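You operate a simulated robot arm through the tools that you are given. There is no shell and no other tool. Be economical: measure what you need, move in short steps, check, and stop when the job is done.

The job below is to be done with a simulated robot arm. You get a single attempt, and the scene is never put back.

TASK
Home the trial machine, then move both housings to the orange tray.
Fine: leave both clamps of the fixture open.
Where things are to end (x, y in the base frame): grey housing within 60 mm of [550, 140]; grey housing within 60 mm of [640, 140].

Only the result counts: the job must be done as asked and must still hold three seconds after the hand-in. Knocking over, shifting, dropping, spilling or breaking anything else fails it.

THE ROBOT
A 6-joint arm with a two-finger parallel gripper, fixed in place. Base frame: the origin is at the foot of the arm, x ahead of it, y to its left, z up; the work surface is at about z = 710. Lengths are in mm, angles in rad, forces in N, time in s.
With the tool pointing down near the work surface it reaches from about 240 to 660 mm from the base axis. Its first joint turns from -1.152 to 1.152 rad. Payload 2.9 kg.
The tool frame sits at the grasp point between the pads (the TCP): z along the fingers, y along the line on which they close. The tips reach 30 mm beyond it. Largest opening 110 mm; finger width 20, thickness 10; the body of the gripper, 48 by 112 mm, starts 55 mm behind the TCP.
Orientation is that of the tool frame in the base frame, as [roll, pitch, yaw] about the fixed x, y, z axes, in that order (R = Rz(yaw) Ry(pitch) Rx(roll)). With the fingers straight down and closing along the base's y, the tool's x points along the base's -x, its y along +y and its z along -z.

THE INTERFACE
- The arm moves only by the tool play_rows. Its argument "increments" is a list of rows, each an object of numbers (a shift or turn left out is 0, a gripper value left out holds the last): "x", "y", "z": the shift along the base's x, y, z in mm; "rx", "ry", "rz": the turn, a rotation vector about the base's x, y, z in rad; "jaw": the gripper command, from -1 (shut) to 1 (fully open), values between in proportion. In form: [{"x": .., "y": .., "z": .., "rx": .., "ry": .., "rz": .., "jaw": ..}, ...]. A call has 1 to 12 rows; each row shifts and turns the commanded pose from where the row before left it. A row lasts 0.2 s, in which the tool goes at most 50 mm and 0.15 rad; a call with a longer step from one row to the next is refused whole, and so is a gripper value outside its range. A pose out of reach is approached as far as the arm can. The call stops where the force on the tool passes 50 N (or 10 N more than at its start, if that is more) or the arm is blocked; 0.2 s more then pass. Each finger travels about 108 mm/s and halts on what it meets, pressing with about 38 N; the grip force reading is that of the motor and also rises with nothing between the fingers. The clock runs only during rows and for 0.2 s after the last one: add rows that do not move to give the fingers time. The reply holds the time, the measured pose of the TCP, the force on the tool along the base axes, the opening and the grip force, in the units named above and with some noise, with the torque about the TCP (base axes, N m) and any sound that the robot's microphone picked up.
- Cameras (640 x 400 px; columns grow to the right, rows downward): "scene" is fixed at [83.1, 442.1, 1375.3]; the picture's right is [-0.68, -0.74, 0.00], its down [-0.48, 0.44, -0.76] and it looks along [0.56, -0.51, -0.65] (base axes); focal length 302 px, centre (320, 200). "wrist" rides on the gripper at [72, 17, -103] in the tool frame; the picture's right is [-0.23, 0.97, 0.00], its down [-0.76, -0.18, -0.62] and it looks along [-0.61, -0.14, 0.78] (tool axes); focal length 222 px, centre (320, 200). There is no depth. A picture from a camera that has moved, and an enlarged one, comes with that camera's place and axes in the base frame and with its lens.
- capture(camera): a new picture of that camera. The clock stands still meanwhile.
- enlarge(camera, box): a new picture of the part [left, top, right, bottom] of that camera's present view, enlarged. The clock stands still meanwhile.
- sign_off(): hands the job in; it is judged then, once.

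Work in short steps. Places have to be worked out from the pictures, the camera data and where the tool is seen: move nearer, look again, correct. Check each grasp and each placing, and mend what went wrong. You have 120 turns and 68 pictures in all, those below and enlarged ones among them. Open the gripper and draw the arm clear of the work before you hand the job in, unless the task says otherwise; then end with one line.

The tools are called after "Call:" as name(argument=value, ...) on one line, values as JSON. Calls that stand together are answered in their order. play_rows: Moves the arm, as the interface text tells. Its arguments: {"type":"object","properties":{"increments":{"type":"array"}},"required":["increments"]} The other tools are called the same way: capture (camera) takes a picture; enlarge (camera, box) takes an enlarged picture of a part of a camera's view; sign_off () hands the job in.

At the start:

```text
time_s: 0.0
ee_pos: [465.2, -169.6, 1119.8]
ee_rot: [-3.141, 0.0, -3.141]
ft_force: [-0.2, 0.4, 0.4]
ft_torque: [-0.03, 0.03, 0.01]
opening: 110.2
grasp_force: 0.2
```

scene: 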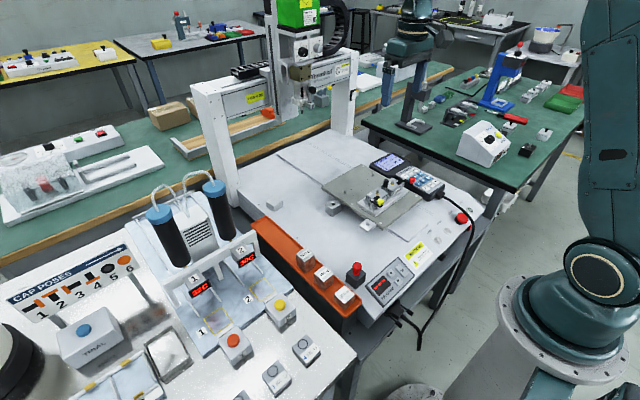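
wrist: 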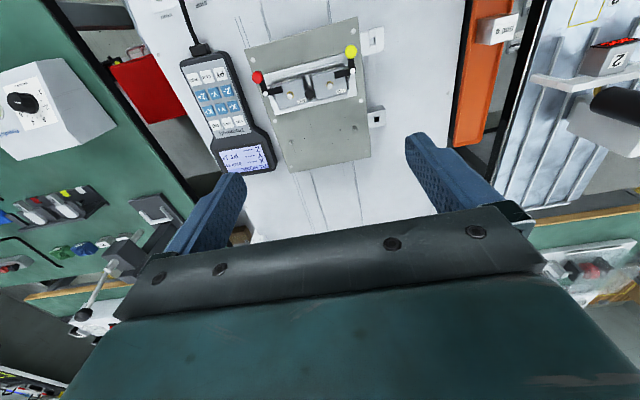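

I start by looking closely at the machine, the fixture, and the tray area.

Call:
enlarge(camera="scene", box=[300, 130, 500, 255])

Call:
enlarge(camera="scene", box=[240, 210, 440, 335])

Call:
enlarge(camera="scene", box=[0, 200, 320, 400])

Call:
enlarge(camera="wrist", box=[170, 0, 400, 180])

```text
3.20 times, centred on (400, 192) of scene
camera zoom: at [83.1, 442.1, 1375.3], right [-0.68, -0.74, 0.0], down [-0.48, 0.44, -0.76], along [0.56, -0.51, -0.65], focal length 965 px, centre (64, 224)
```

zoom: 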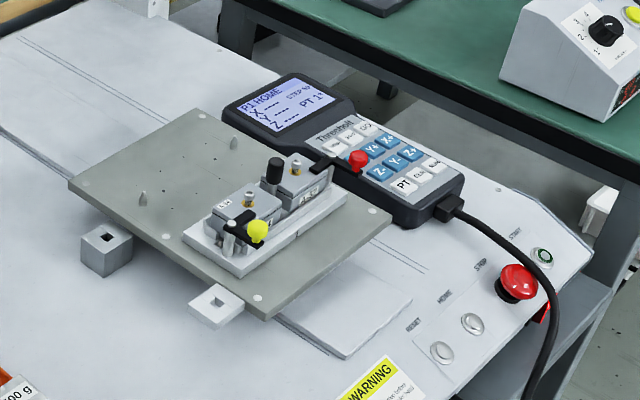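

```text
3.20 times, centred on (340, 272) of scene
camera zoom: at [83.1, 442.1, 1375.3], right [-0.68, -0.74, 0.0], down [-0.48, 0.44, -0.76], along [0.56, -0.51, -0.65], focal length 965 px, centre (256, -32)
```

zoom: 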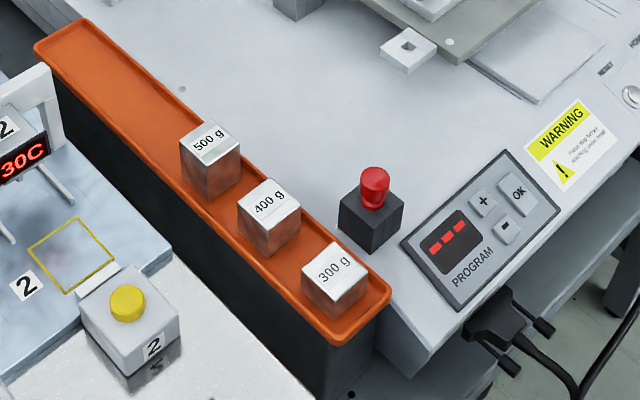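

```text
2.00 times, centred on (160, 300) of scene
camera zoom: at [83.1, 442.1, 1375.3], right [-0.68, -0.74, 0.0], down [-0.48, 0.44, -0.76], along [0.56, -0.51, -0.65], focal length 603 px, centre (640, 0)
```

zoom: 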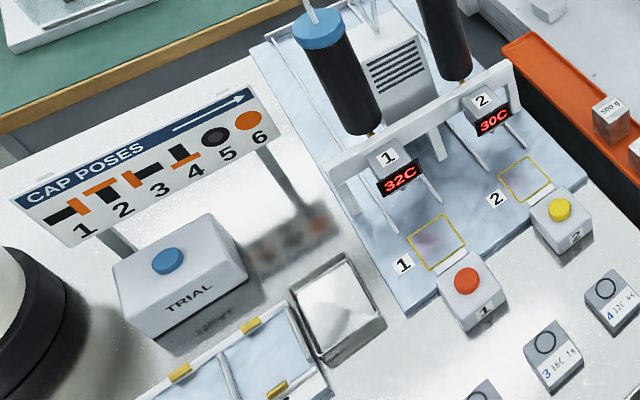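

```text
2.22 times, centred on (285, 90) of wrist
camera zoom: at [392.1, -152.4, 1222.6], right [0.23, 0.97, 0.0], down [0.76, -0.18, 0.62], along [0.61, -0.14, -0.78], focal length 494 px, centre (398, 444)
```

zoom: 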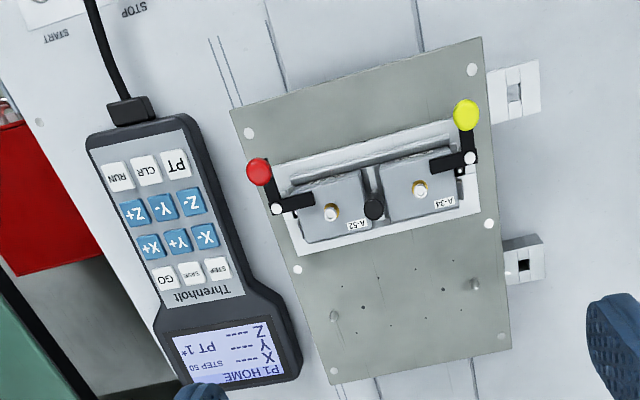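

I need to identify the "trial machine" and its home control, so I look at the gantry and the button panel in more detail.

Call:
enlarge(camera="scene", box=[180, 0, 380, 125])

Call:
enlarge(camera="scene", box=[400, 180, 500, 242])

Call:
enlarge(camera="scene", box=[350, 145, 450, 207])

Call:
enlarge(camera="scene", box=[340, 230, 440, 292])

```text
3.20 times, centred on (280, 62) of scene
camera zoom: at [83.1, 442.1, 1375.3], right [-0.68, -0.74, 0.0], down [-0.48, 0.44, -0.76], along [0.56, -0.51, -0.65], focal length 965 px, centre (448, 640)
```

zoom: 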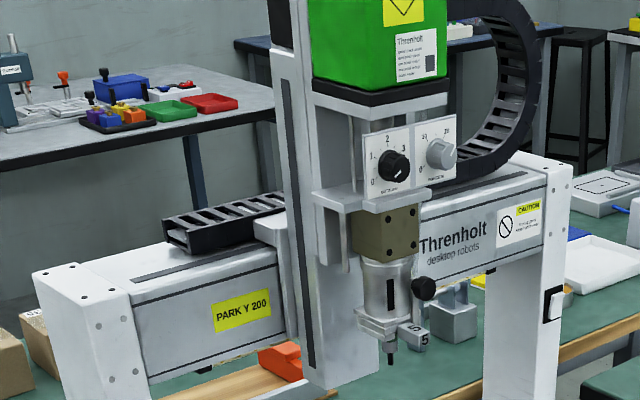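

```text
6.40 times, centred on (450, 211) of scene
camera zoom: at [83.1, 442.1, 1375.3], right [-0.68, -0.74, 0.0], down [-0.48, 0.44, -0.76], along [0.56, -0.51, -0.65], focal length 1930 px, centre (-512, 130)
```

zoom: 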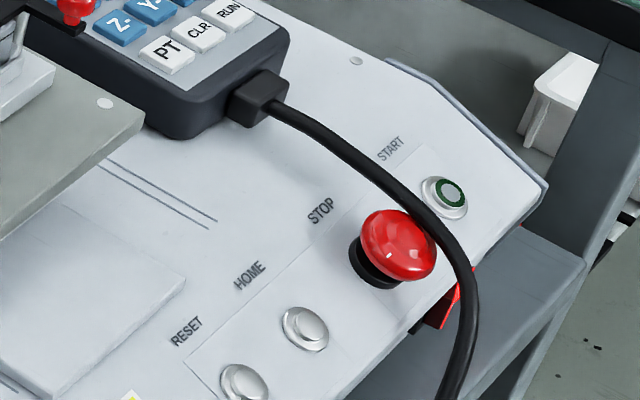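

```text
6.40 times, centred on (400, 176) of scene
camera zoom: at [83.1, 442.1, 1375.3], right [-0.68, -0.74, 0.0], down [-0.48, 0.44, -0.76], along [0.56, -0.51, -0.65], focal length 1930 px, centre (-192, 354)
```

zoom: 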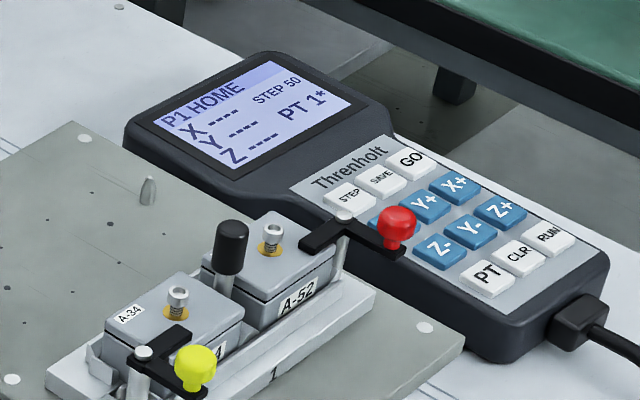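

```text
6.40 times, centred on (390, 261) of scene
camera zoom: at [83.1, 442.1, 1375.3], right [-0.68, -0.74, 0.0], down [-0.48, 0.44, -0.76], along [0.56, -0.51, -0.65], focal length 1930 px, centre (-128, -190)
```

zoom: 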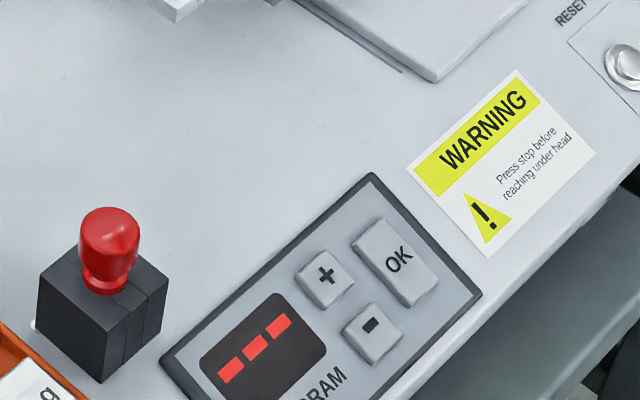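

The gantry machine's front panel has RESET, HOME, STOP and START, and the pendant shows no coordinates, so the machine isn't homed. I estimate HOME at about (284, -258). I'll shut the fingers, move above it and look.

Call:
play_rows(increments=[{"x": -26, "y": -12.6, "z": -31, "jaw": -1}, {"x": -26, "y": -12.6, "z": -31}, {"x": -26, "y": -12.6, "z": -31}, {"x": -26, "y": -12.6, "z": -31}, {"x": -26, "y": -12.6, "z": -31}, {"x": -26, "y": -12.6, "z": -31}, {"x": -25, "y": -12.6, "z": -31}, {}])

Call:
capture(camera="wrist")

Call:
capture(camera="scene")

```text
time_s: 1.8
ee_pos: [283.7, -255.5, 901.4]
ee_rot: [3.141, 0.001, -3.141]
ft_force: [-0.3, -0.9, -0.1]
ft_torque: [0.01, -0.01, 0.01]
opening: 0.0
grasp_force: 38.2
```

```text
57 pictures are left
camera wrist: at [209.6, -239.9, 1005.1], right [0.23, 0.97, 0.0], down [0.76, -0.18, 0.62], along [0.61, -0.14, -0.78], focal length 222 px, centre (320, 200)
```

wrist: 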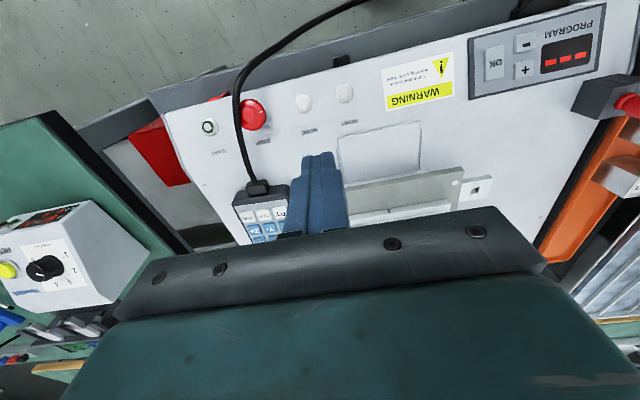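

```text
56 pictures are left
```

scene: 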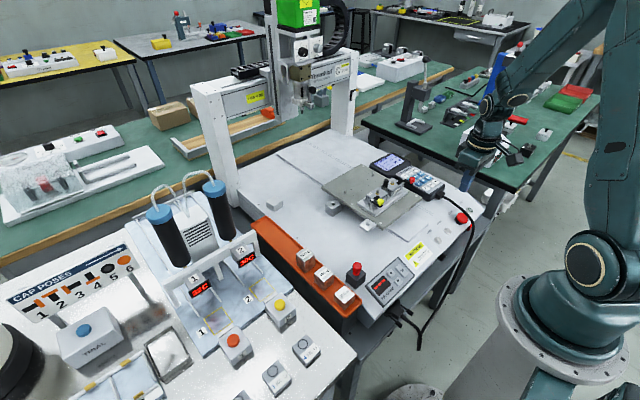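

Combining both views puts HOME at about (284, -273, 710). I descend partway and check again.

Call:
play_rows(increments=[{"y": -9, "z": -40}, {"y": -8.5, "z": -40}, {"z": -30}, {}])

Call:
enlarge(camera="wrist", box=[180, 20, 420, 220])

Call:
enlarge(camera="scene", box=[380, 140, 540, 260])

```text
time_s: 2.8
ee_pos: [285.0, -272.8, 794.1]
ee_rot: [-3.141, 0.0, -3.14]
ft_force: [0.2, -0.4, -0.5]
ft_torque: [0.02, -0.02, -0.01]
opening: 0.0
grasp_force: 37.3
```

```text
2.00 times, centred on (300, 120) of wrist
camera zoom: at [211.9, -256.3, 896.3], right [0.23, 0.97, 0.0], down [0.76, -0.18, 0.62], along [0.61, -0.14, -0.78], focal length 444 px, centre (360, 360)
```

zoom: 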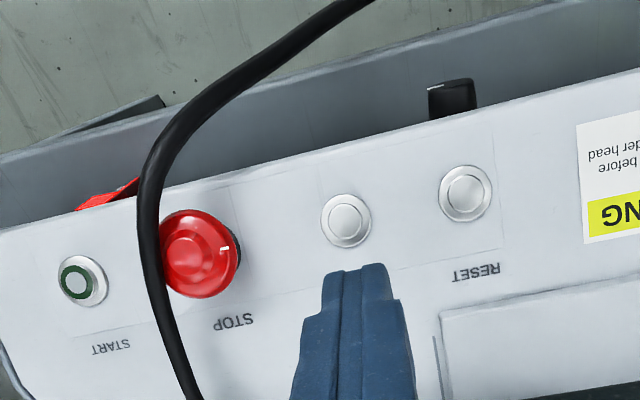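

```text
3.33 times, centred on (460, 200) of scene
camera zoom: at [83.1, 442.1, 1375.3], right [-0.68, -0.74, 0.0], down [-0.48, 0.44, -0.76], along [0.56, -0.51, -0.65], focal length 1005 px, centre (-147, 200)
```

zoom: 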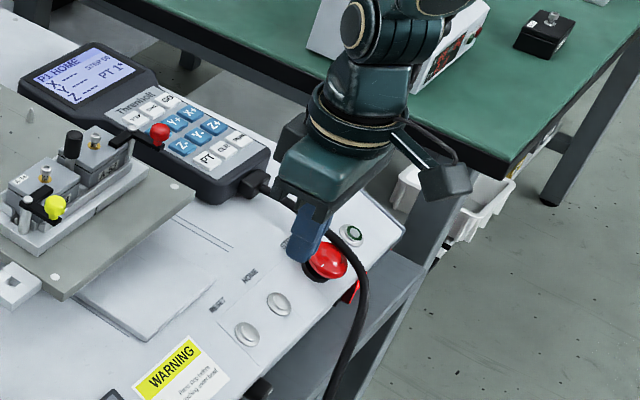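

The button estimate tightens to about (285, -275, 705). I descend a bit more and compare again.

Call:
play_rows(increments=[{"z": -32, "y": -2}, {}])

Call:
enlarge(camera="wrist", box=[220, 70, 400, 190])

Call:
enlarge(camera="scene", box=[420, 180, 500, 240])

```text
time_s: 3.4
ee_pos: [288.2, -275.5, 760.6]
ee_rot: [-3.141, -0.001, -3.141]
ft_force: [-0.6, -0.1, -0.7]
ft_torque: [0.02, 0.03, 0.01]
opening: 0.0
grasp_force: 37.5
```

```text
3.33 times, centred on (310, 130) of wrist
camera zoom: at [213.4, -260.0, 864.0], right [0.23, 0.97, 0.0], down [0.76, -0.18, 0.62], along [0.61, -0.14, -0.78], focal length 740 px, centre (353, 433)
```

zoom: 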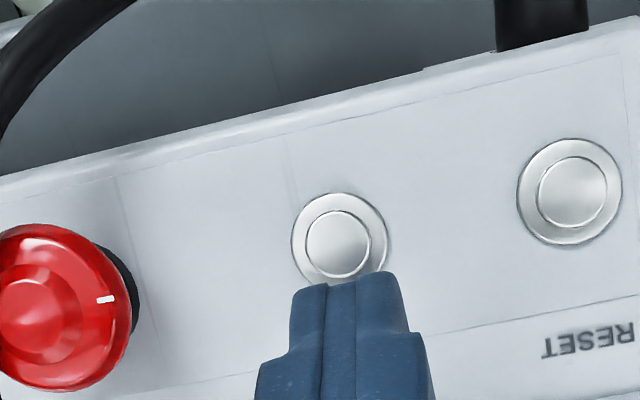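

```text
6.67 times, centred on (460, 210) of scene
camera zoom: at [83.1, 442.1, 1375.3], right [-0.68, -0.74, 0.0], down [-0.48, 0.44, -0.76], along [0.56, -0.51, -0.65], focal length 2011 px, centre (-613, 133)
```

zoom: 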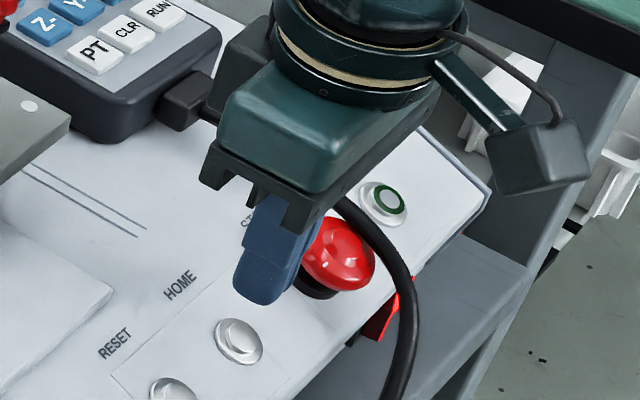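

Tip and button projections agree with the model, so the target is (284, -275). I shift 4 mm in x and press down in small steps until contact, then retract.

Call:
play_rows(increments=[{"x": -4, "z": -8}, {"z": -4}, {"z": -3}, {"z": -3}, {"z": -3}, {"z": -3}])

```text
time_s: 4.8
ee_pos: [281.0, -276.9, 738.8]
ee_rot: [3.141, 0.0, 3.141]
ft_force: [-0.7, 0.8, 0.6]
ft_torque: [0.01, 0.03, -0.02]
opening: 0.0
grasp_force: 37.4
```

No contact yet at TCP z 738; I keep descending gently.

Call:
play_rows(increments=[{"z": -2}, {"z": -2}, {"z": -2}, {"z": -2}, {"z": -2}])

```text
time_s: 6.0
ee_pos: [280.6, -276.4, 726.6]
ee_rot: [3.142, -0.001, -3.14]
ft_force: [0.5, -0.1, 7.0]
ft_torque: [0.02, -0.05, -0.07]
opening: 0.0
grasp_force: 37.5
heard: click
```

A click was heard. I lift off and look at both the scene and the pendant.

Call:
play_rows(increments=[{"z": 20}, {"z": 40}, {"z": 45}, {"z": 45}, {}, {}])

Call:
capture(camera="scene")

Call:
enlarge(camera="scene", box=[300, 130, 500, 255])

```text
time_s: 7.4
ee_pos: [278.3, -275.3, 875.2]
ee_rot: [3.14, 0.001, 3.141]
ft_force: [0.1, -0.8, 0.5]
ft_torque: [-0.02, -0.02, -0.02]
opening: 0.1
grasp_force: 38.2
```

```text
51 pictures are left
```

scene: 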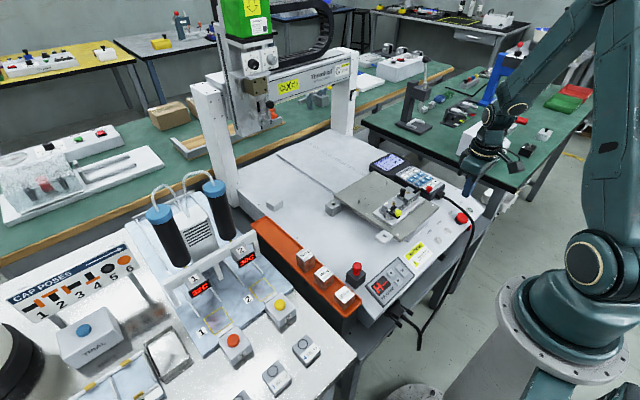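

```text
3.20 times, centred on (400, 192) of scene
camera zoom: at [83.1, 442.2, 1375.3], right [-0.68, -0.74, 0.0], down [-0.48, 0.44, -0.76], along [0.56, -0.51, -0.65], focal length 965 px, centre (64, 224)
```

zoom: 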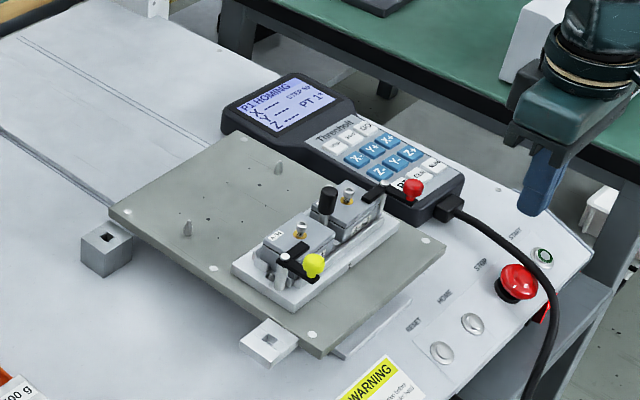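

It is homing: the display says "HOMING" and the bed and head are moving. I wait for it to finish.

Call:
play_rows(increments=[{"z": 40}, {}, {}, {}, {}, {}, {}, {}, {}, {}, {}, {}])

Call:
play_rows(increments=[{}, {}, {}, {}, {}, {}, {}, {}, {}, {}, {}, {}])

Call:
capture(camera="scene")

Call:
enlarge(camera="scene", box=[300, 130, 500, 255])

```text
time_s: 10.0
ee_pos: [279.5, -274.2, 914.6]
ee_rot: [-3.141, 0.0, 3.141]
ft_force: [-0.4, 0.1, 0.6]
ft_torque: [0.0, 0.02, -0.02]
opening: 0.2
grasp_force: 37.6
```

```text
time_s: 12.6
ee_pos: [279.6, -275.2, 916.1]
ee_rot: [3.141, -0.001, 3.141]
ft_force: [0.5, 0.4, 0.3]
ft_torque: [0.0, -0.01, -0.02]
opening: 0.1
grasp_force: 37.5
```

```text
49 pictures are left
```

scene: 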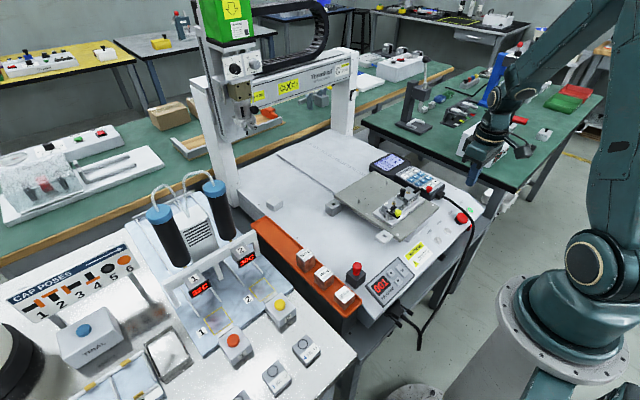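

```text
3.20 times, centred on (400, 192) of scene
camera zoom: at [83.1, 442.1, 1375.3], right [-0.68, -0.74, 0.0], down [-0.48, 0.44, -0.76], along [0.56, -0.51, -0.65], focal length 965 px, centre (64, 224)
```

zoom: 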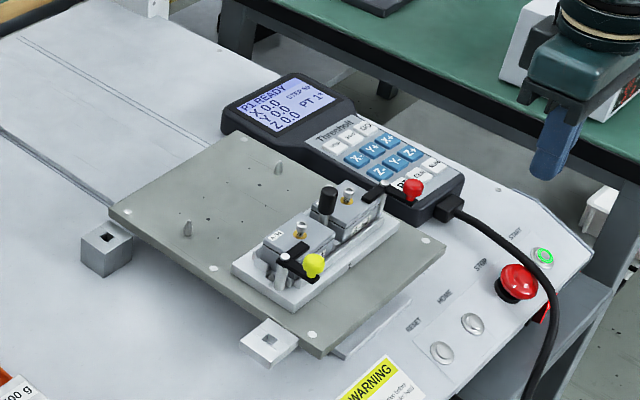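

Homing is done: READY, X/Y/Z 0.0, START lit green. The fixture is now near (436, -204) and the head is parked far back, so I move above the fixture with the fingers open to study the clamps.

Call:
play_rows(increments=[{"x": 40, "y": 15, "jaw": 1}, {"x": 44, "y": 17}, {"x": 44, "y": 17}, {"x": 44, "y": 17, "z": -10}, {"z": -38}, {}])

Call:
capture(camera="wrist")

Call:
enlarge(camera="wrist", box=[220, 40, 420, 165])

Call:
enlarge(camera="scene", box=[360, 175, 460, 237])

```text
time_s: 14.0
ee_pos: [452.4, -209.8, 866.9]
ee_rot: [-3.142, 0.001, -3.14]
ft_force: [0.2, 0.0, 0.2]
ft_torque: [0.01, -0.03, -0.01]
opening: 110.0
grasp_force: 0.1
```

```text
47 pictures are left
camera wrist: at [379.0, -193.5, 969.7], right [0.23, 0.97, 0.0], down [0.76, -0.18, 0.62], along [0.61, -0.14, -0.78], focal length 222 px, centre (320, 200)
```

wrist: 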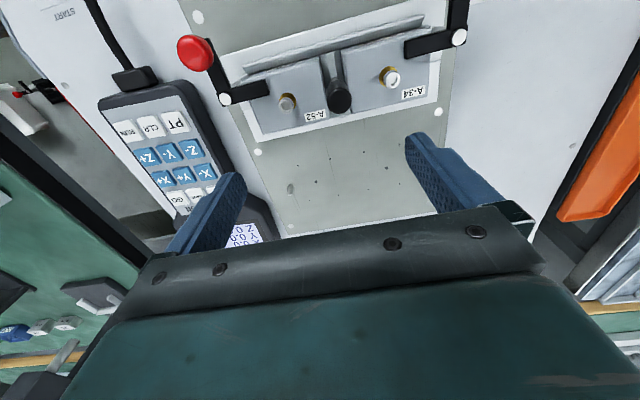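

```text
3.20 times, centred on (320, 102) of wrist
camera zoom: at [379.0, -193.5, 969.7], right [0.23, 0.97, 0.0], down [0.76, -0.18, 0.62], along [0.61, -0.14, -0.78], focal length 711 px, centre (320, 512)
```

zoom: 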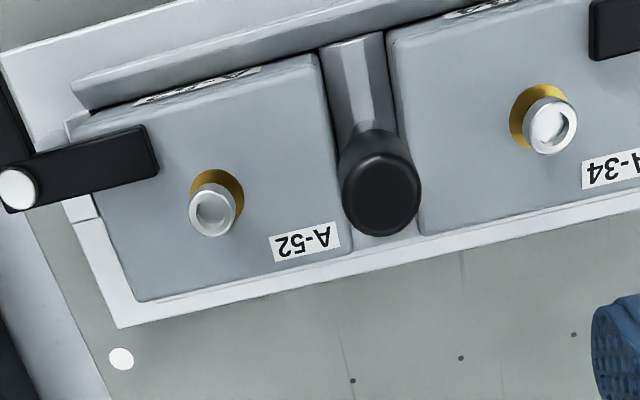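

```text
6.40 times, centred on (410, 206) of scene
camera zoom: at [83.1, 442.2, 1375.3], right [-0.68, -0.74, 0.0], down [-0.48, 0.44, -0.76], along [0.56, -0.51, -0.65], focal length 1930 px, centre (-256, 162)
```

zoom: 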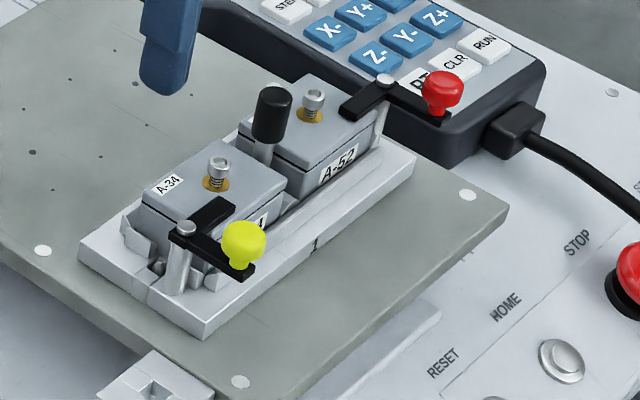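

Each clamp is an L-lever on a post: yellow at about (406, -115), red at about (406, -267), top z≈808. The knobs sit about 27 mm toward -x, so I can open them by pushing outward. I place closed fingers just inside the yellow knob, still above it, and check.

Call:
play_rows(increments=[{"z": 20, "jaw": -1}, {"x": -24, "y": 24}, {"x": -24, "y": 24}, {"x": -25, "y": 22}, {}, {"z": -20}, {}])

Call:
enlarge(camera="scene", box=[360, 165, 460, 227])

Call:
capture(camera="wrist")

```text
time_s: 15.6
ee_pos: [379.4, -139.7, 869.4]
ee_rot: [3.141, -0.002, -3.141]
ft_force: [-0.2, 0.3, -0.9]
ft_torque: [0.0, -0.02, 0.01]
opening: 0.0
grasp_force: 37.5
```

```text
6.40 times, centred on (410, 196) of scene
camera zoom: at [83.1, 442.1, 1375.3], right [-0.68, -0.74, 0.0], down [-0.48, 0.44, -0.76], along [0.56, -0.51, -0.65], focal length 1930 px, centre (-256, 226)
```

zoom: 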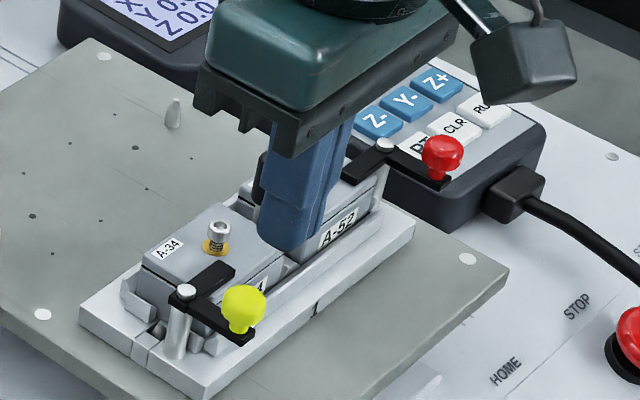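

```text
43 pictures are left
camera wrist: at [305.6, -123.3, 971.5], right [0.23, 0.97, 0.0], down [0.76, -0.18, 0.62], along [0.61, -0.14, -0.78], focal length 222 px, centre (320, 200)
```

wrist: 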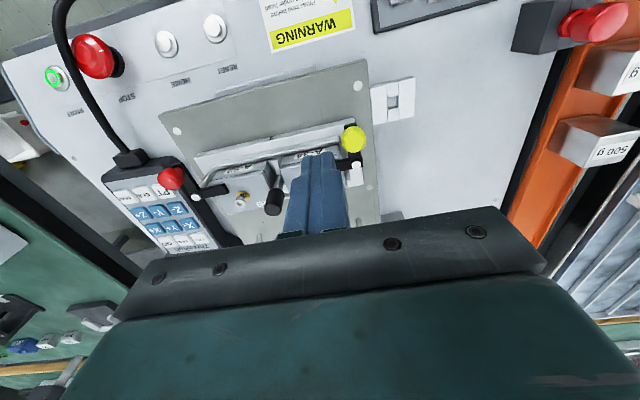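

The knob is at about (380, -117), r≈10. I back off 3 mm in y, lower the tip to z≈812 beside it, and make the first part of the push.

Call:
play_rows(increments=[{"y": -4}, {"z": -14}, {"z": -12}, {"y": 4}, {"x": -2, "y": 6}, {"x": -2, "y": 6}, {"x": -2, "y": 6}, {}])

Call:
enlarge(camera="scene", box=[360, 165, 460, 227])

```text
time_s: 17.4
ee_pos: [374.7, -122.4, 842.5]
ee_rot: [3.141, 0.002, -3.142]
ft_force: [0.7, -0.9, 0.2]
ft_torque: [-0.02, -0.01, -0.01]
opening: 0.0
grasp_force: 38.2
```

```text
6.40 times, centred on (410, 196) of scene
camera zoom: at [83.1, 442.1, 1375.3], right [-0.68, -0.74, 0.0], down [-0.48, 0.44, -0.76], along [0.56, -0.51, -0.65], focal length 1930 px, centre (-256, 226)
```

zoom: 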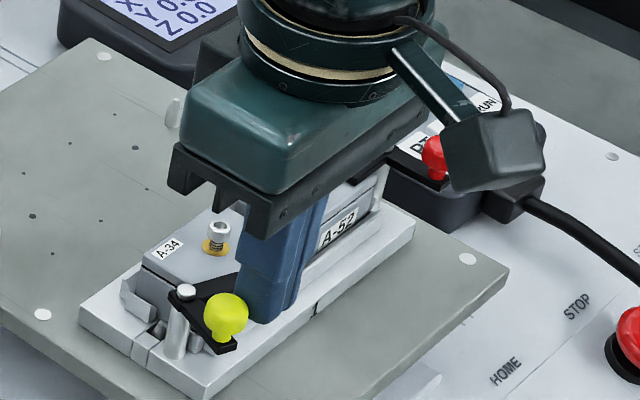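

The lever rotates freely and the knob has moved. I continue along the arc to fully open it.

Call:
play_rows(increments=[{"x": -1, "y": 6}, {"x": 0, "y": 6}, {"x": 2, "y": 6}, {"x": 3, "y": 6}, {"x": 3, "y": 6}, {"x": 3, "y": 5}, {}])

Call:
enlarge(camera="scene", box=[360, 165, 460, 227])

```text
time_s: 19.0
ee_pos: [384.1, -85.8, 843.2]
ee_rot: [-3.14, -0.001, -3.14]
ft_force: [0.3, -0.8, -0.5]
ft_torque: [0.0, -0.02, 0.01]
opening: 0.0
grasp_force: 37.8
```

```text
6.40 times, centred on (410, 196) of scene
camera zoom: at [83.1, 442.1, 1375.3], right [-0.68, -0.74, 0.0], down [-0.48, 0.44, -0.76], along [0.56, -0.51, -0.65], focal length 1930 px, centre (-256, 226)
```

zoom: 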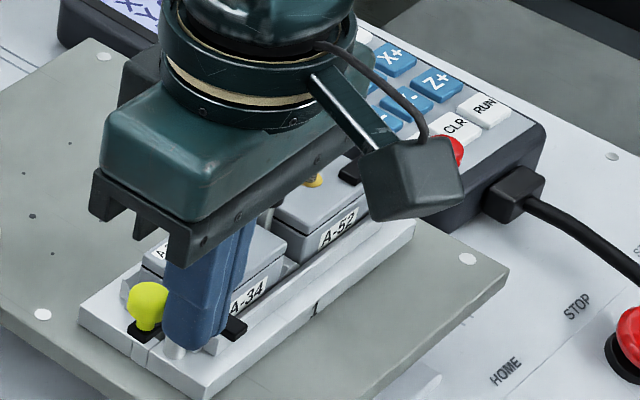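

The yellow clamp is open, with its arm turned off the housing. I lift, move inside the red knob, and start the mirrored push.

Call:
play_rows(increments=[{"z": 40}, {"x": -1, "y": -45}, {"x": -1, "y": -45}, {"x": -2, "y": -45}, {"y": -20}, {}, {"z": -40}, {}])

Call:
enlarge(camera="scene", box=[360, 165, 460, 227])

```text
time_s: 20.8
ee_pos: [381.1, -243.5, 840.8]
ee_rot: [-3.141, 0.0, 3.14]
ft_force: [0.1, -0.4, -0.1]
ft_torque: [0.03, -0.03, 0.04]
opening: 0.3
grasp_force: 37.9
```

```text
6.40 times, centred on (410, 196) of scene
camera zoom: at [83.1, 442.1, 1375.3], right [-0.68, -0.74, 0.0], down [-0.48, 0.44, -0.76], along [0.56, -0.51, -0.65], focal length 1930 px, centre (-256, 226)
```

zoom: 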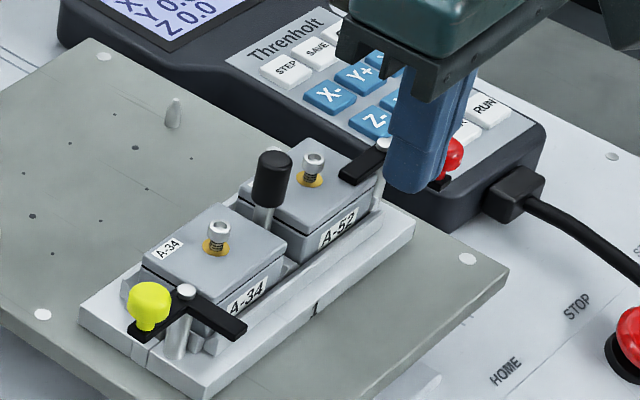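

Yellow is confirmed open. Now I push the red knob outward along its mirrored arc.

Call:
play_rows(increments=[{"x": -2, "y": -6}, {"x": -2, "y": -6}, {"x": -2, "y": -6}, {"x": -2, "y": -6}, {"y": -6}, {"x": 1, "y": -6}, {"x": 3, "y": -6}, {"x": 3, "y": -6}, {"x": 3, "y": -5}, {}])

Call:
play_rows(increments=[{"z": 45}, {"x": 30, "y": 35, "z": 30, "jaw": 1}, {"x": 30, "y": 35, "z": 30}, {"x": 20, "y": 30}, {}])

Call:
enlarge(camera="scene", box=[360, 165, 460, 227])

Call:
capture(camera="wrist")

```text
time_s: 23.0
ee_pos: [382.2, -295.7, 842.6]
ee_rot: [-3.141, 0.0, 3.141]
ft_force: [-0.6, -0.4, 0.1]
ft_torque: [0.01, -0.02, 0.01]
opening: 0.0
grasp_force: 37.7
```

```text
refused: row 2 steps farther than a row can; nothing moved
```

```text
6.40 times, centred on (410, 196) of scene
camera zoom: at [83.1, 442.1, 1375.3], right [-0.68, -0.74, 0.0], down [-0.48, 0.44, -0.76], along [0.56, -0.51, -0.65], focal length 1930 px, centre (-256, 226)
```

zoom: 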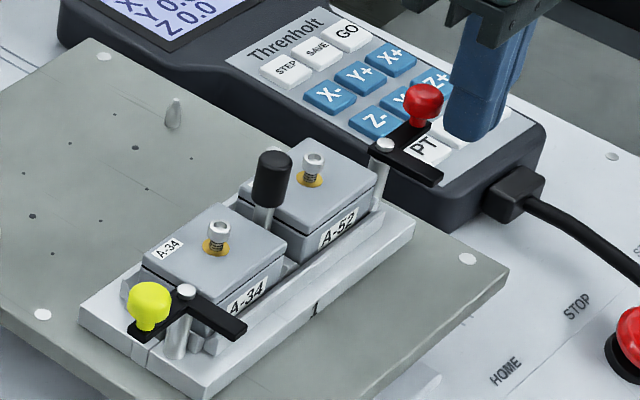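

```text
38 pictures are left
camera wrist: at [307.6, -279.4, 945.3], right [0.23, 0.97, 0.0], down [0.76, -0.18, 0.62], along [0.61, -0.14, -0.78], focal length 222 px, centre (320, 200)
```

wrist: 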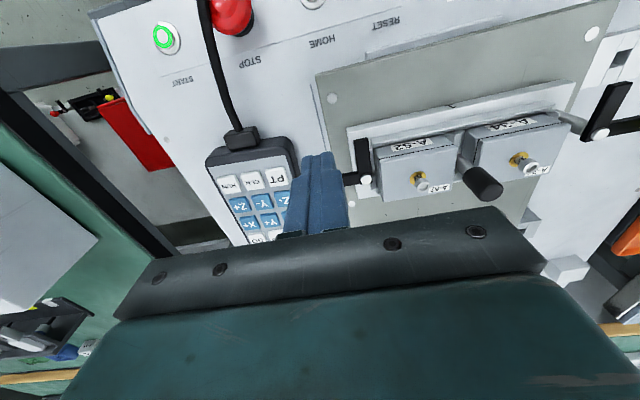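

Both clamps are open. The housings are about 43 mm in x by 53 mm in y, with A-34 centred near (418, -156), so I'll grip along x. I lift, move over A-34 and turn the tool by -90°.

Call:
play_rows(increments=[{"z": 48}, {"x": 3.3, "y": 12.7, "z": 2, "rz": -0.1428, "jaw": 1}, {"x": 3.3, "y": 12.7, "z": 2, "rz": -0.1428}, {"x": 3.3, "y": 12.7, "z": 2, "rz": -0.1428}, {"x": 3.3, "y": 12.7, "z": 2, "rz": -0.1428}, {"x": 3.3, "y": 12.7, "z": 2, "rz": -0.1428}, {"x": 3.3, "y": 12.7, "z": 2, "rz": -0.1428}, {"x": 3.3, "y": 12.7, "z": 2, "rz": -0.1428}, {"x": 3.3, "y": 12.7, "z": 2, "rz": -0.1428}, {"x": 3.3, "y": 12.7, "z": 2, "rz": -0.1428}, {"x": 3.3, "y": 12.7, "z": 2, "rz": -0.1428}, {"x": 3.3, "y": 12.7, "z": 2, "rz": -0.1428}])

Call:
capture(camera="wrist")

Call:
enlarge(camera="scene", box=[340, 145, 460, 220])

```text
time_s: 25.6
ee_pos: [416.6, -155.8, 911.5]
ee_rot: [3.14, 0.001, 1.567]
ft_force: [0.3, 0.3, -0.6]
ft_torque: [0.0, 0.05, 0.02]
opening: 110.1
grasp_force: 0.1
```

```text
37 pictures are left
camera wrist: at [432.5, -83.3, 1014.5], right [0.97, -0.23, 0.0], down [-0.18, -0.76, 0.62], along [-0.14, -0.61, -0.78], focal length 222 px, centre (320, 200)
```

wrist: 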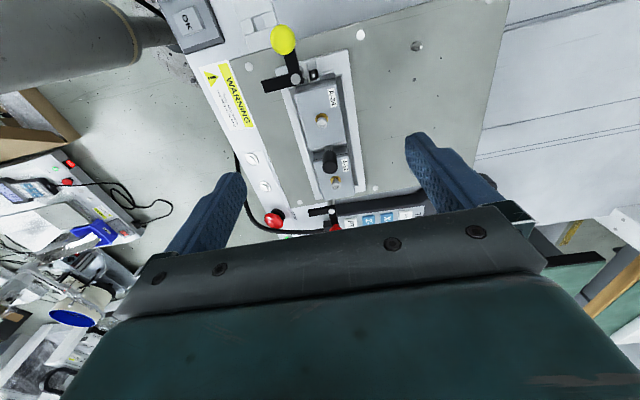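

```text
5.33 times, centred on (400, 182) of scene
camera zoom: at [83.1, 442.1, 1375.3], right [-0.68, -0.74, 0.0], down [-0.48, 0.44, -0.76], along [0.56, -0.51, -0.65], focal length 1609 px, centre (-107, 293)
```

zoom: 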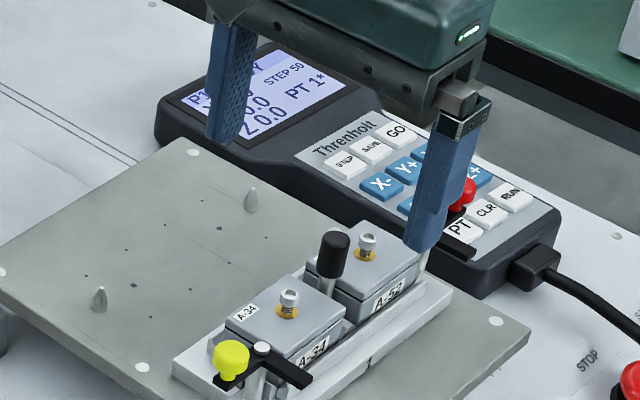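

I zoom into A-34 to get its centre and the side gaps.

Call:
enlarge(camera="wrist", box=[250, 60, 410, 200])

Call:
enlarge(camera="scene", box=[368, 184, 432, 224])

```text
2.86 times, centred on (330, 130) of wrist
camera zoom: at [432.5, -83.3, 1014.5], right [0.97, -0.23, 0.0], down [-0.18, -0.76, 0.62], along [-0.14, -0.61, -0.78], focal length 635 px, centre (291, 400)
```

zoom: 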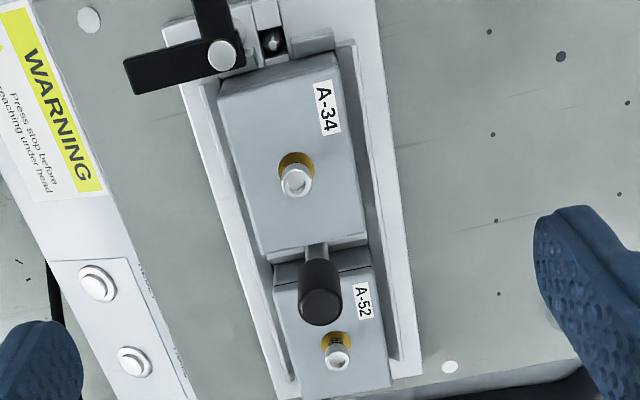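

```text
10.00 times, centred on (400, 204) of scene
camera zoom: at [83.1, 442.1, 1375.3], right [-0.68, -0.74, 0.0], down [-0.48, 0.44, -0.76], along [0.56, -0.51, -0.65], focal length 3016 px, centre (-480, 160)
```

zoom: 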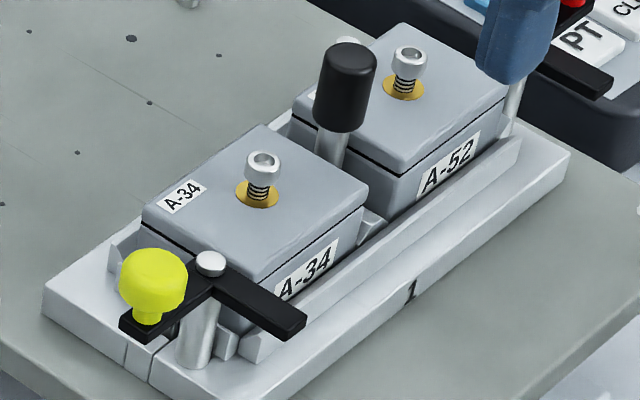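

A-34 spans about x 398–438, y -125 to -185, top z≈799, with its centre at (418, -155). I descend to TCP z≈812, so the tips are about 17 mm below the top, below the lid seam and above the nest rails.

Call:
play_rows(increments=[{"x": 1.5, "z": -30, "jaw": 0.6}, {"z": -30}, {"z": -20}, {"z": -10}, {"z": -9}, {}])

Call:
enlarge(camera="scene", box=[350, 174, 446, 234])

Call:
capture(camera="wrist")

```text
time_s: 27.0
ee_pos: [421.2, -155.9, 813.3]
ee_rot: [3.141, -0.001, 1.57]
ft_force: [0.0, -0.4, 0.0]
ft_torque: [0.0, -0.01, 0.02]
opening: 88.2
grasp_force: 0.1
```

```text
6.67 times, centred on (398, 204) of scene
camera zoom: at [83.1, 442.1, 1375.3], right [-0.68, -0.74, 0.0], down [-0.48, 0.44, -0.76], along [0.56, -0.51, -0.65], focal length 2011 px, centre (-200, 173)
```

zoom: 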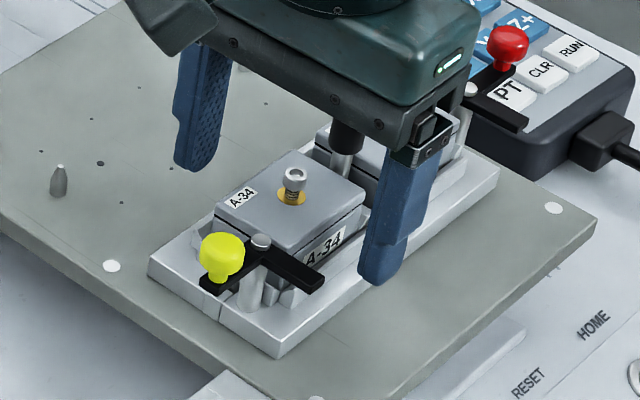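

```text
32 pictures are left
camera wrist: at [437.2, -83.5, 916.1], right [0.97, -0.23, 0.0], down [-0.18, -0.76, 0.62], along [-0.14, -0.61, -0.78], focal length 222 px, centre (320, 200)
```

wrist: 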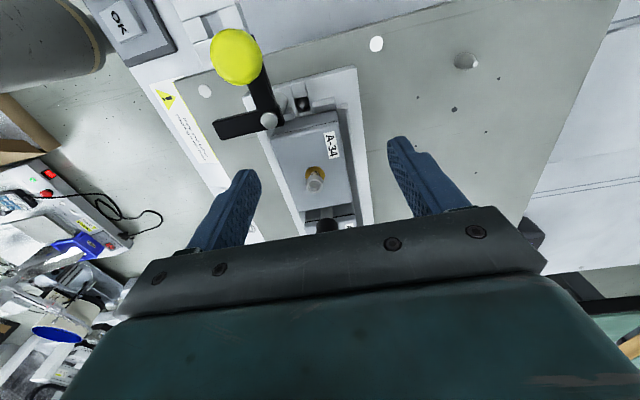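

The fingers straddle A-34 symmetrically and clear of everything. I close on it and read the opening.

Call:
play_rows(increments=[{"jaw": -1}, {}, {}, {}])

Call:
enlarge(camera="scene", box=[350, 174, 446, 234])

```text
time_s: 28.0
ee_pos: [420.7, -155.2, 812.9]
ee_rot: [-3.139, 0.001, 1.57]
ft_force: [-13.8, -0.2, 5.0]
ft_torque: [-0.02, 0.47, -0.01]
opening: 38.7
grasp_force: 37.6
```

```text
6.67 times, centred on (398, 204) of scene
camera zoom: at [82.7, 442.1, 1375.3], right [-0.68, -0.74, 0.0], down [-0.48, 0.44, -0.76], along [0.56, -0.51, -0.65], focal length 2011 px, centre (-200, 173)
```

zoom: 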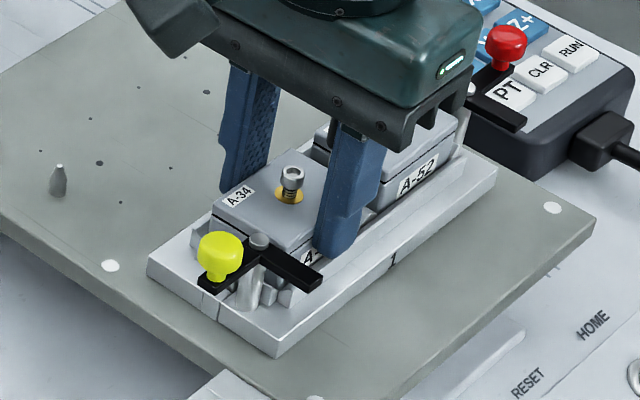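

It is gripped at 38.7 mm. There is 14 N of side force toward -x, so I ease by 2 mm before lifting slowly.

Call:
play_rows(increments=[{"x": -2}, {}])

```text
time_s: 28.6
ee_pos: [419.9, -155.2, 814.0]
ee_rot: [3.14, -0.001, 1.57]
ft_force: [-6.6, -0.4, -1.9]
ft_torque: [0.01, 0.3, -0.06]
opening: 39.0
grasp_force: 37.9
```

Call:
play_rows(increments=[{"x": -1.5}, {"z": 3}, {"z": 4}, {"z": 8}, {"z": 10}, {"z": 15}, {}])

Call:
enlarge(camera="scene", box=[350, 164, 446, 224])

```text
time_s: 30.2
ee_pos: [416.2, -155.7, 855.0]
ee_rot: [-3.141, 0.0, 1.57]
ft_force: [-0.8, 0.1, -0.9]
ft_torque: [-0.01, 0.0, 0.02]
opening: 38.8
grasp_force: 38.2
```

```text
6.67 times, centred on (398, 194) of scene
camera zoom: at [83.1, 442.1, 1375.3], right [-0.68, -0.74, 0.0], down [-0.48, 0.44, -0.76], along [0.56, -0.51, -0.65], focal length 2011 px, centre (-200, 240)
```

zoom: 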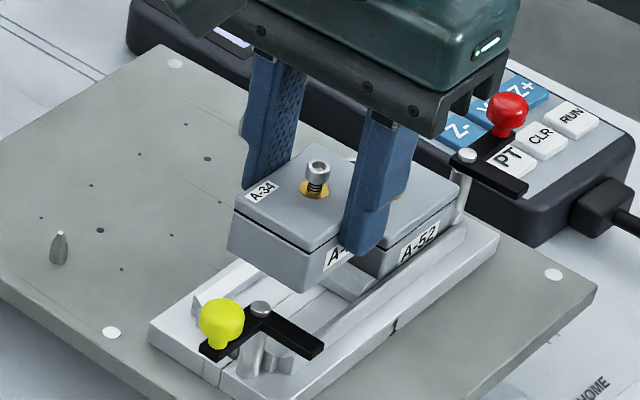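

A-34 is lifted cleanly and whole. I raise it, swing toward the tray while turning back to the original yaw, and look at the tray from above.

Call:
play_rows(increments=[{"z": 45}, {"x": 11.8, "y": 26.8, "rz": 0.1428}, {"x": 11.8, "y": 26.8, "rz": 0.1428}, {"x": 11.8, "y": 26.8, "rz": 0.1428}, {"x": 11.8, "y": 26.8, "rz": 0.1428}, {"x": 11.8, "y": 26.8, "rz": 0.1428}, {"x": 11.8, "y": 26.8, "rz": 0.1428}, {"x": 11.8, "y": 26.8, "rz": 0.1428}, {"x": 11.8, "y": 26.8, "rz": 0.1428}, {"x": 11.8, "y": 26.8, "rz": 0.1428}, {"x": 11.8, "y": 26.8, "rz": 0.1428}, {"x": 11.8, "y": 26.8, "rz": 0.1428}])

Call:
capture(camera="wrist")

Call:
capture(camera="scene")

```text
time_s: 32.8
ee_pos: [546.7, 137.6, 899.5]
ee_rot: [3.142, 0.0, -3.138]
ft_force: [-0.7, 0.6, -1.0]
ft_torque: [0.0, 0.0, 0.0]
opening: 38.8
grasp_force: 38.2
```

```text
29 pictures are left
camera wrist: at [472.2, 153.3, 1002.9], right [0.22, 0.97, 0.0], down [0.76, -0.18, 0.62], along [0.61, -0.14, -0.78], focal length 222 px, centre (320, 200)
```

wrist: 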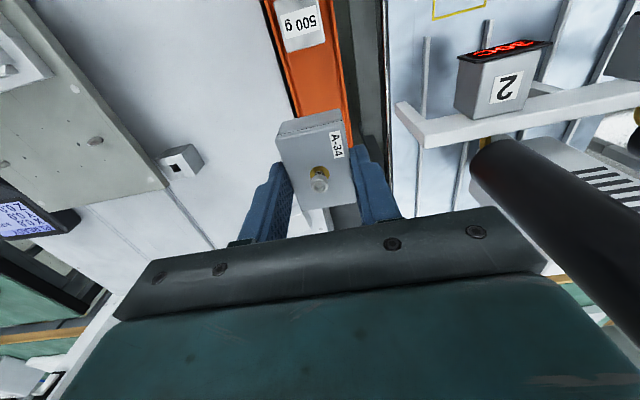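

```text
28 pictures are left
```

scene: 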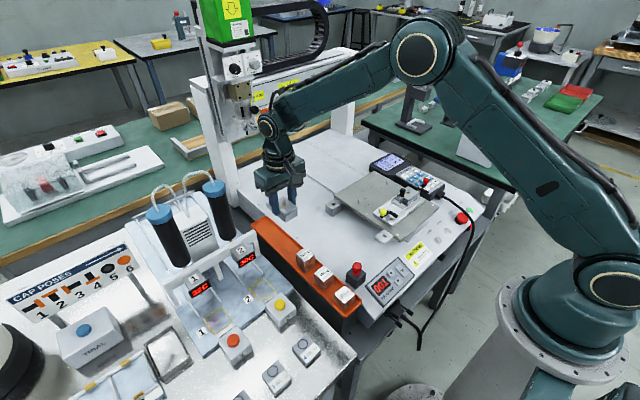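

The tray needs a closer look for its inner width and rim height before placing.

Call:
enlarge(camera="scene", box=[240, 200, 320, 280])

Call:
enlarge(camera="wrist", box=[240, 0, 400, 130])

Call:
enlarge(camera="scene", box=[190, 60, 350, 220])

```text
5.00 times, centred on (280, 240) of scene
camera zoom: at [83.1, 442.1, 1375.3], right [-0.68, -0.74, 0.0], down [-0.48, 0.44, -0.76], along [0.56, -0.51, -0.65], focal length 1508 px, centre (520, 0)
```

zoom: 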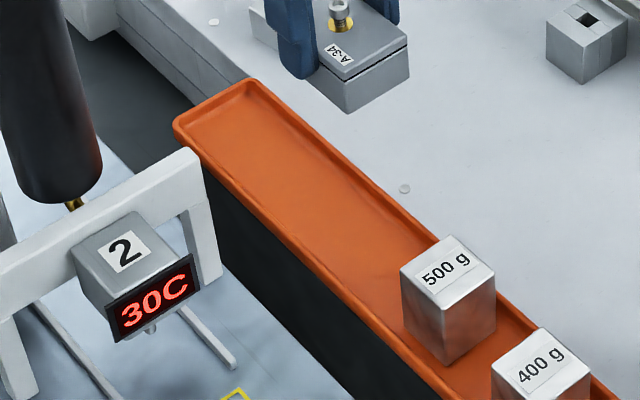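

```text
3.08 times, centred on (320, 65) of wrist
camera zoom: at [472.2, 153.3, 1002.9], right [0.22, 0.97, 0.0], down [0.76, -0.18, 0.62], along [0.61, -0.14, -0.78], focal length 684 px, centre (320, 615)
```

zoom: 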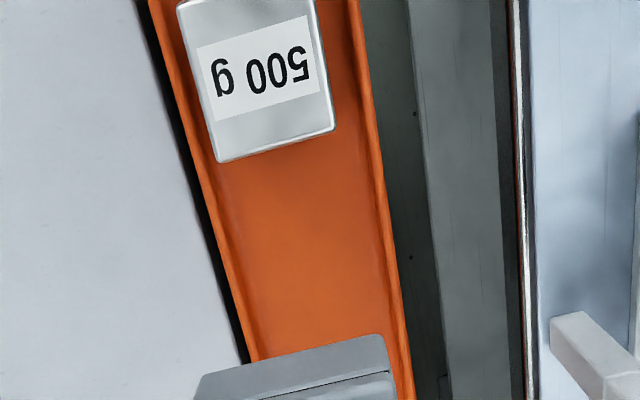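

```text
2.50 times, centred on (270, 140) of scene
camera zoom: at [83.1, 442.1, 1375.3], right [-0.68, -0.74, 0.0], down [-0.48, 0.44, -0.76], along [0.56, -0.51, -0.65], focal length 754 px, centre (445, 350)
```

zoom: 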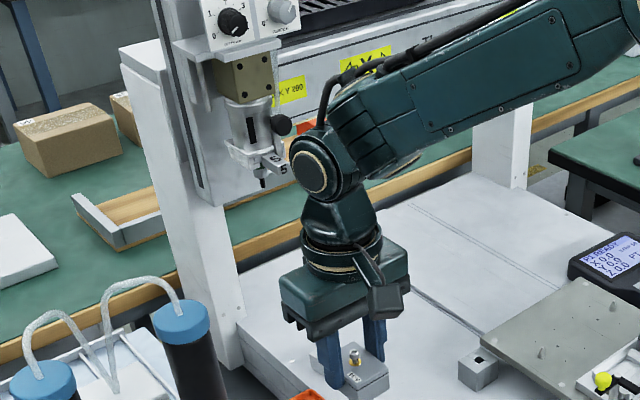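

The tray's inner width is about 52 mm (y≈110–162), with a low rim of about 5 mm. The heater frame sits near y≥200, so I aim for y≈133 to keep the gripper body clear of it. I move to (620, 133) and go partway down to check.

Call:
play_rows(increments=[{"x": 36, "y": -2}, {"x": 36, "y": -3}, {}, {"z": -35}, {"z": -35}, {}])

Call:
capture(camera="wrist")

Call:
enlarge(camera="scene", box=[190, 120, 350, 260])

```text
time_s: 34.2
ee_pos: [617.8, 132.3, 831.2]
ee_rot: [3.142, 0.0, 3.141]
ft_force: [-0.3, -0.1, -0.2]
ft_torque: [0.01, 0.01, 0.03]
opening: 38.8
grasp_force: 37.6
```

```text
24 pictures are left
camera wrist: at [543.6, 148.7, 933.1], right [0.23, 0.97, 0.0], down [0.76, -0.18, 0.62], along [0.61, -0.14, -0.78], focal length 222 px, centre (320, 200)
```

wrist: 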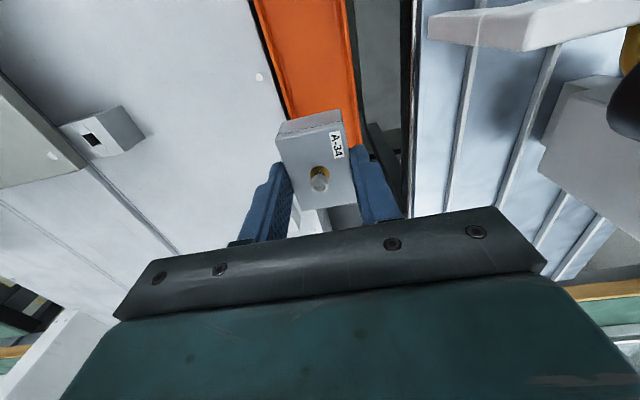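

```text
2.86 times, centred on (270, 190) of scene
camera zoom: at [83.1, 442.1, 1375.3], right [-0.68, -0.74, 0.0], down [-0.48, 0.44, -0.76], along [0.56, -0.51, -0.65], focal length 862 px, centre (463, 229)
```

zoom: 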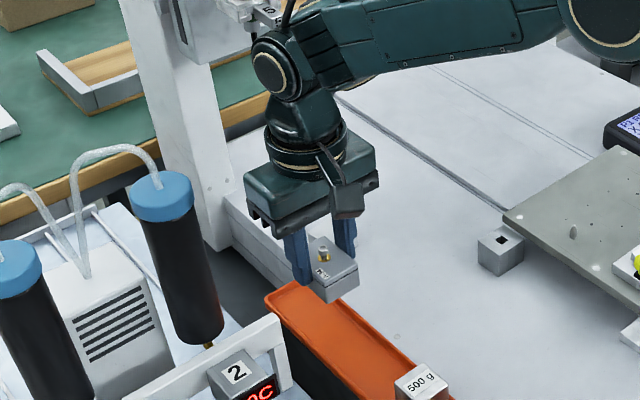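

The heater frame actually ends near (558, 222, 745), well below and clear of the gripper body. I shift to y≈136, centring in the tray, and lower until contact.

Call:
play_rows(increments=[{"y": 3, "z": -25}, {"z": -25}, {"z": -10}, {"z": -4}, {"z": -3}, {}])

Call:
enlarge(camera="scene", box=[235, 170, 315, 240])

```text
time_s: 35.6
ee_pos: [618.4, 136.9, 762.2]
ee_rot: [-3.141, 0.0, -3.141]
ft_force: [-2.1, -0.8, 7.1]
ft_torque: [-0.01, 0.13, -0.01]
opening: 38.9
grasp_force: 38.0
```

```text
5.71 times, centred on (275, 205) of scene
camera zoom: at [82.9, 442.1, 1375.3], right [-0.68, -0.74, 0.0], down [-0.48, 0.44, -0.76], along [0.56, -0.51, -0.65], focal length 1724 px, centre (577, 171)
```

zoom: 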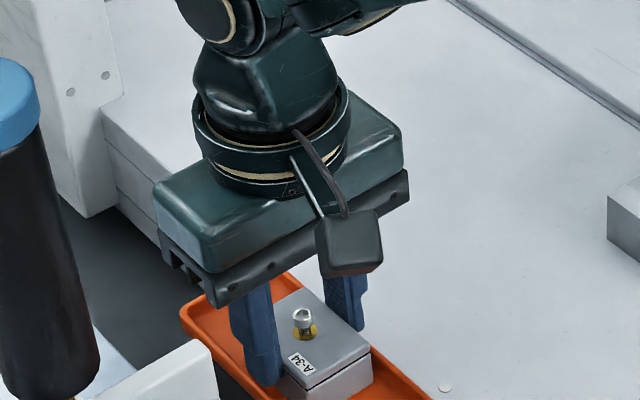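

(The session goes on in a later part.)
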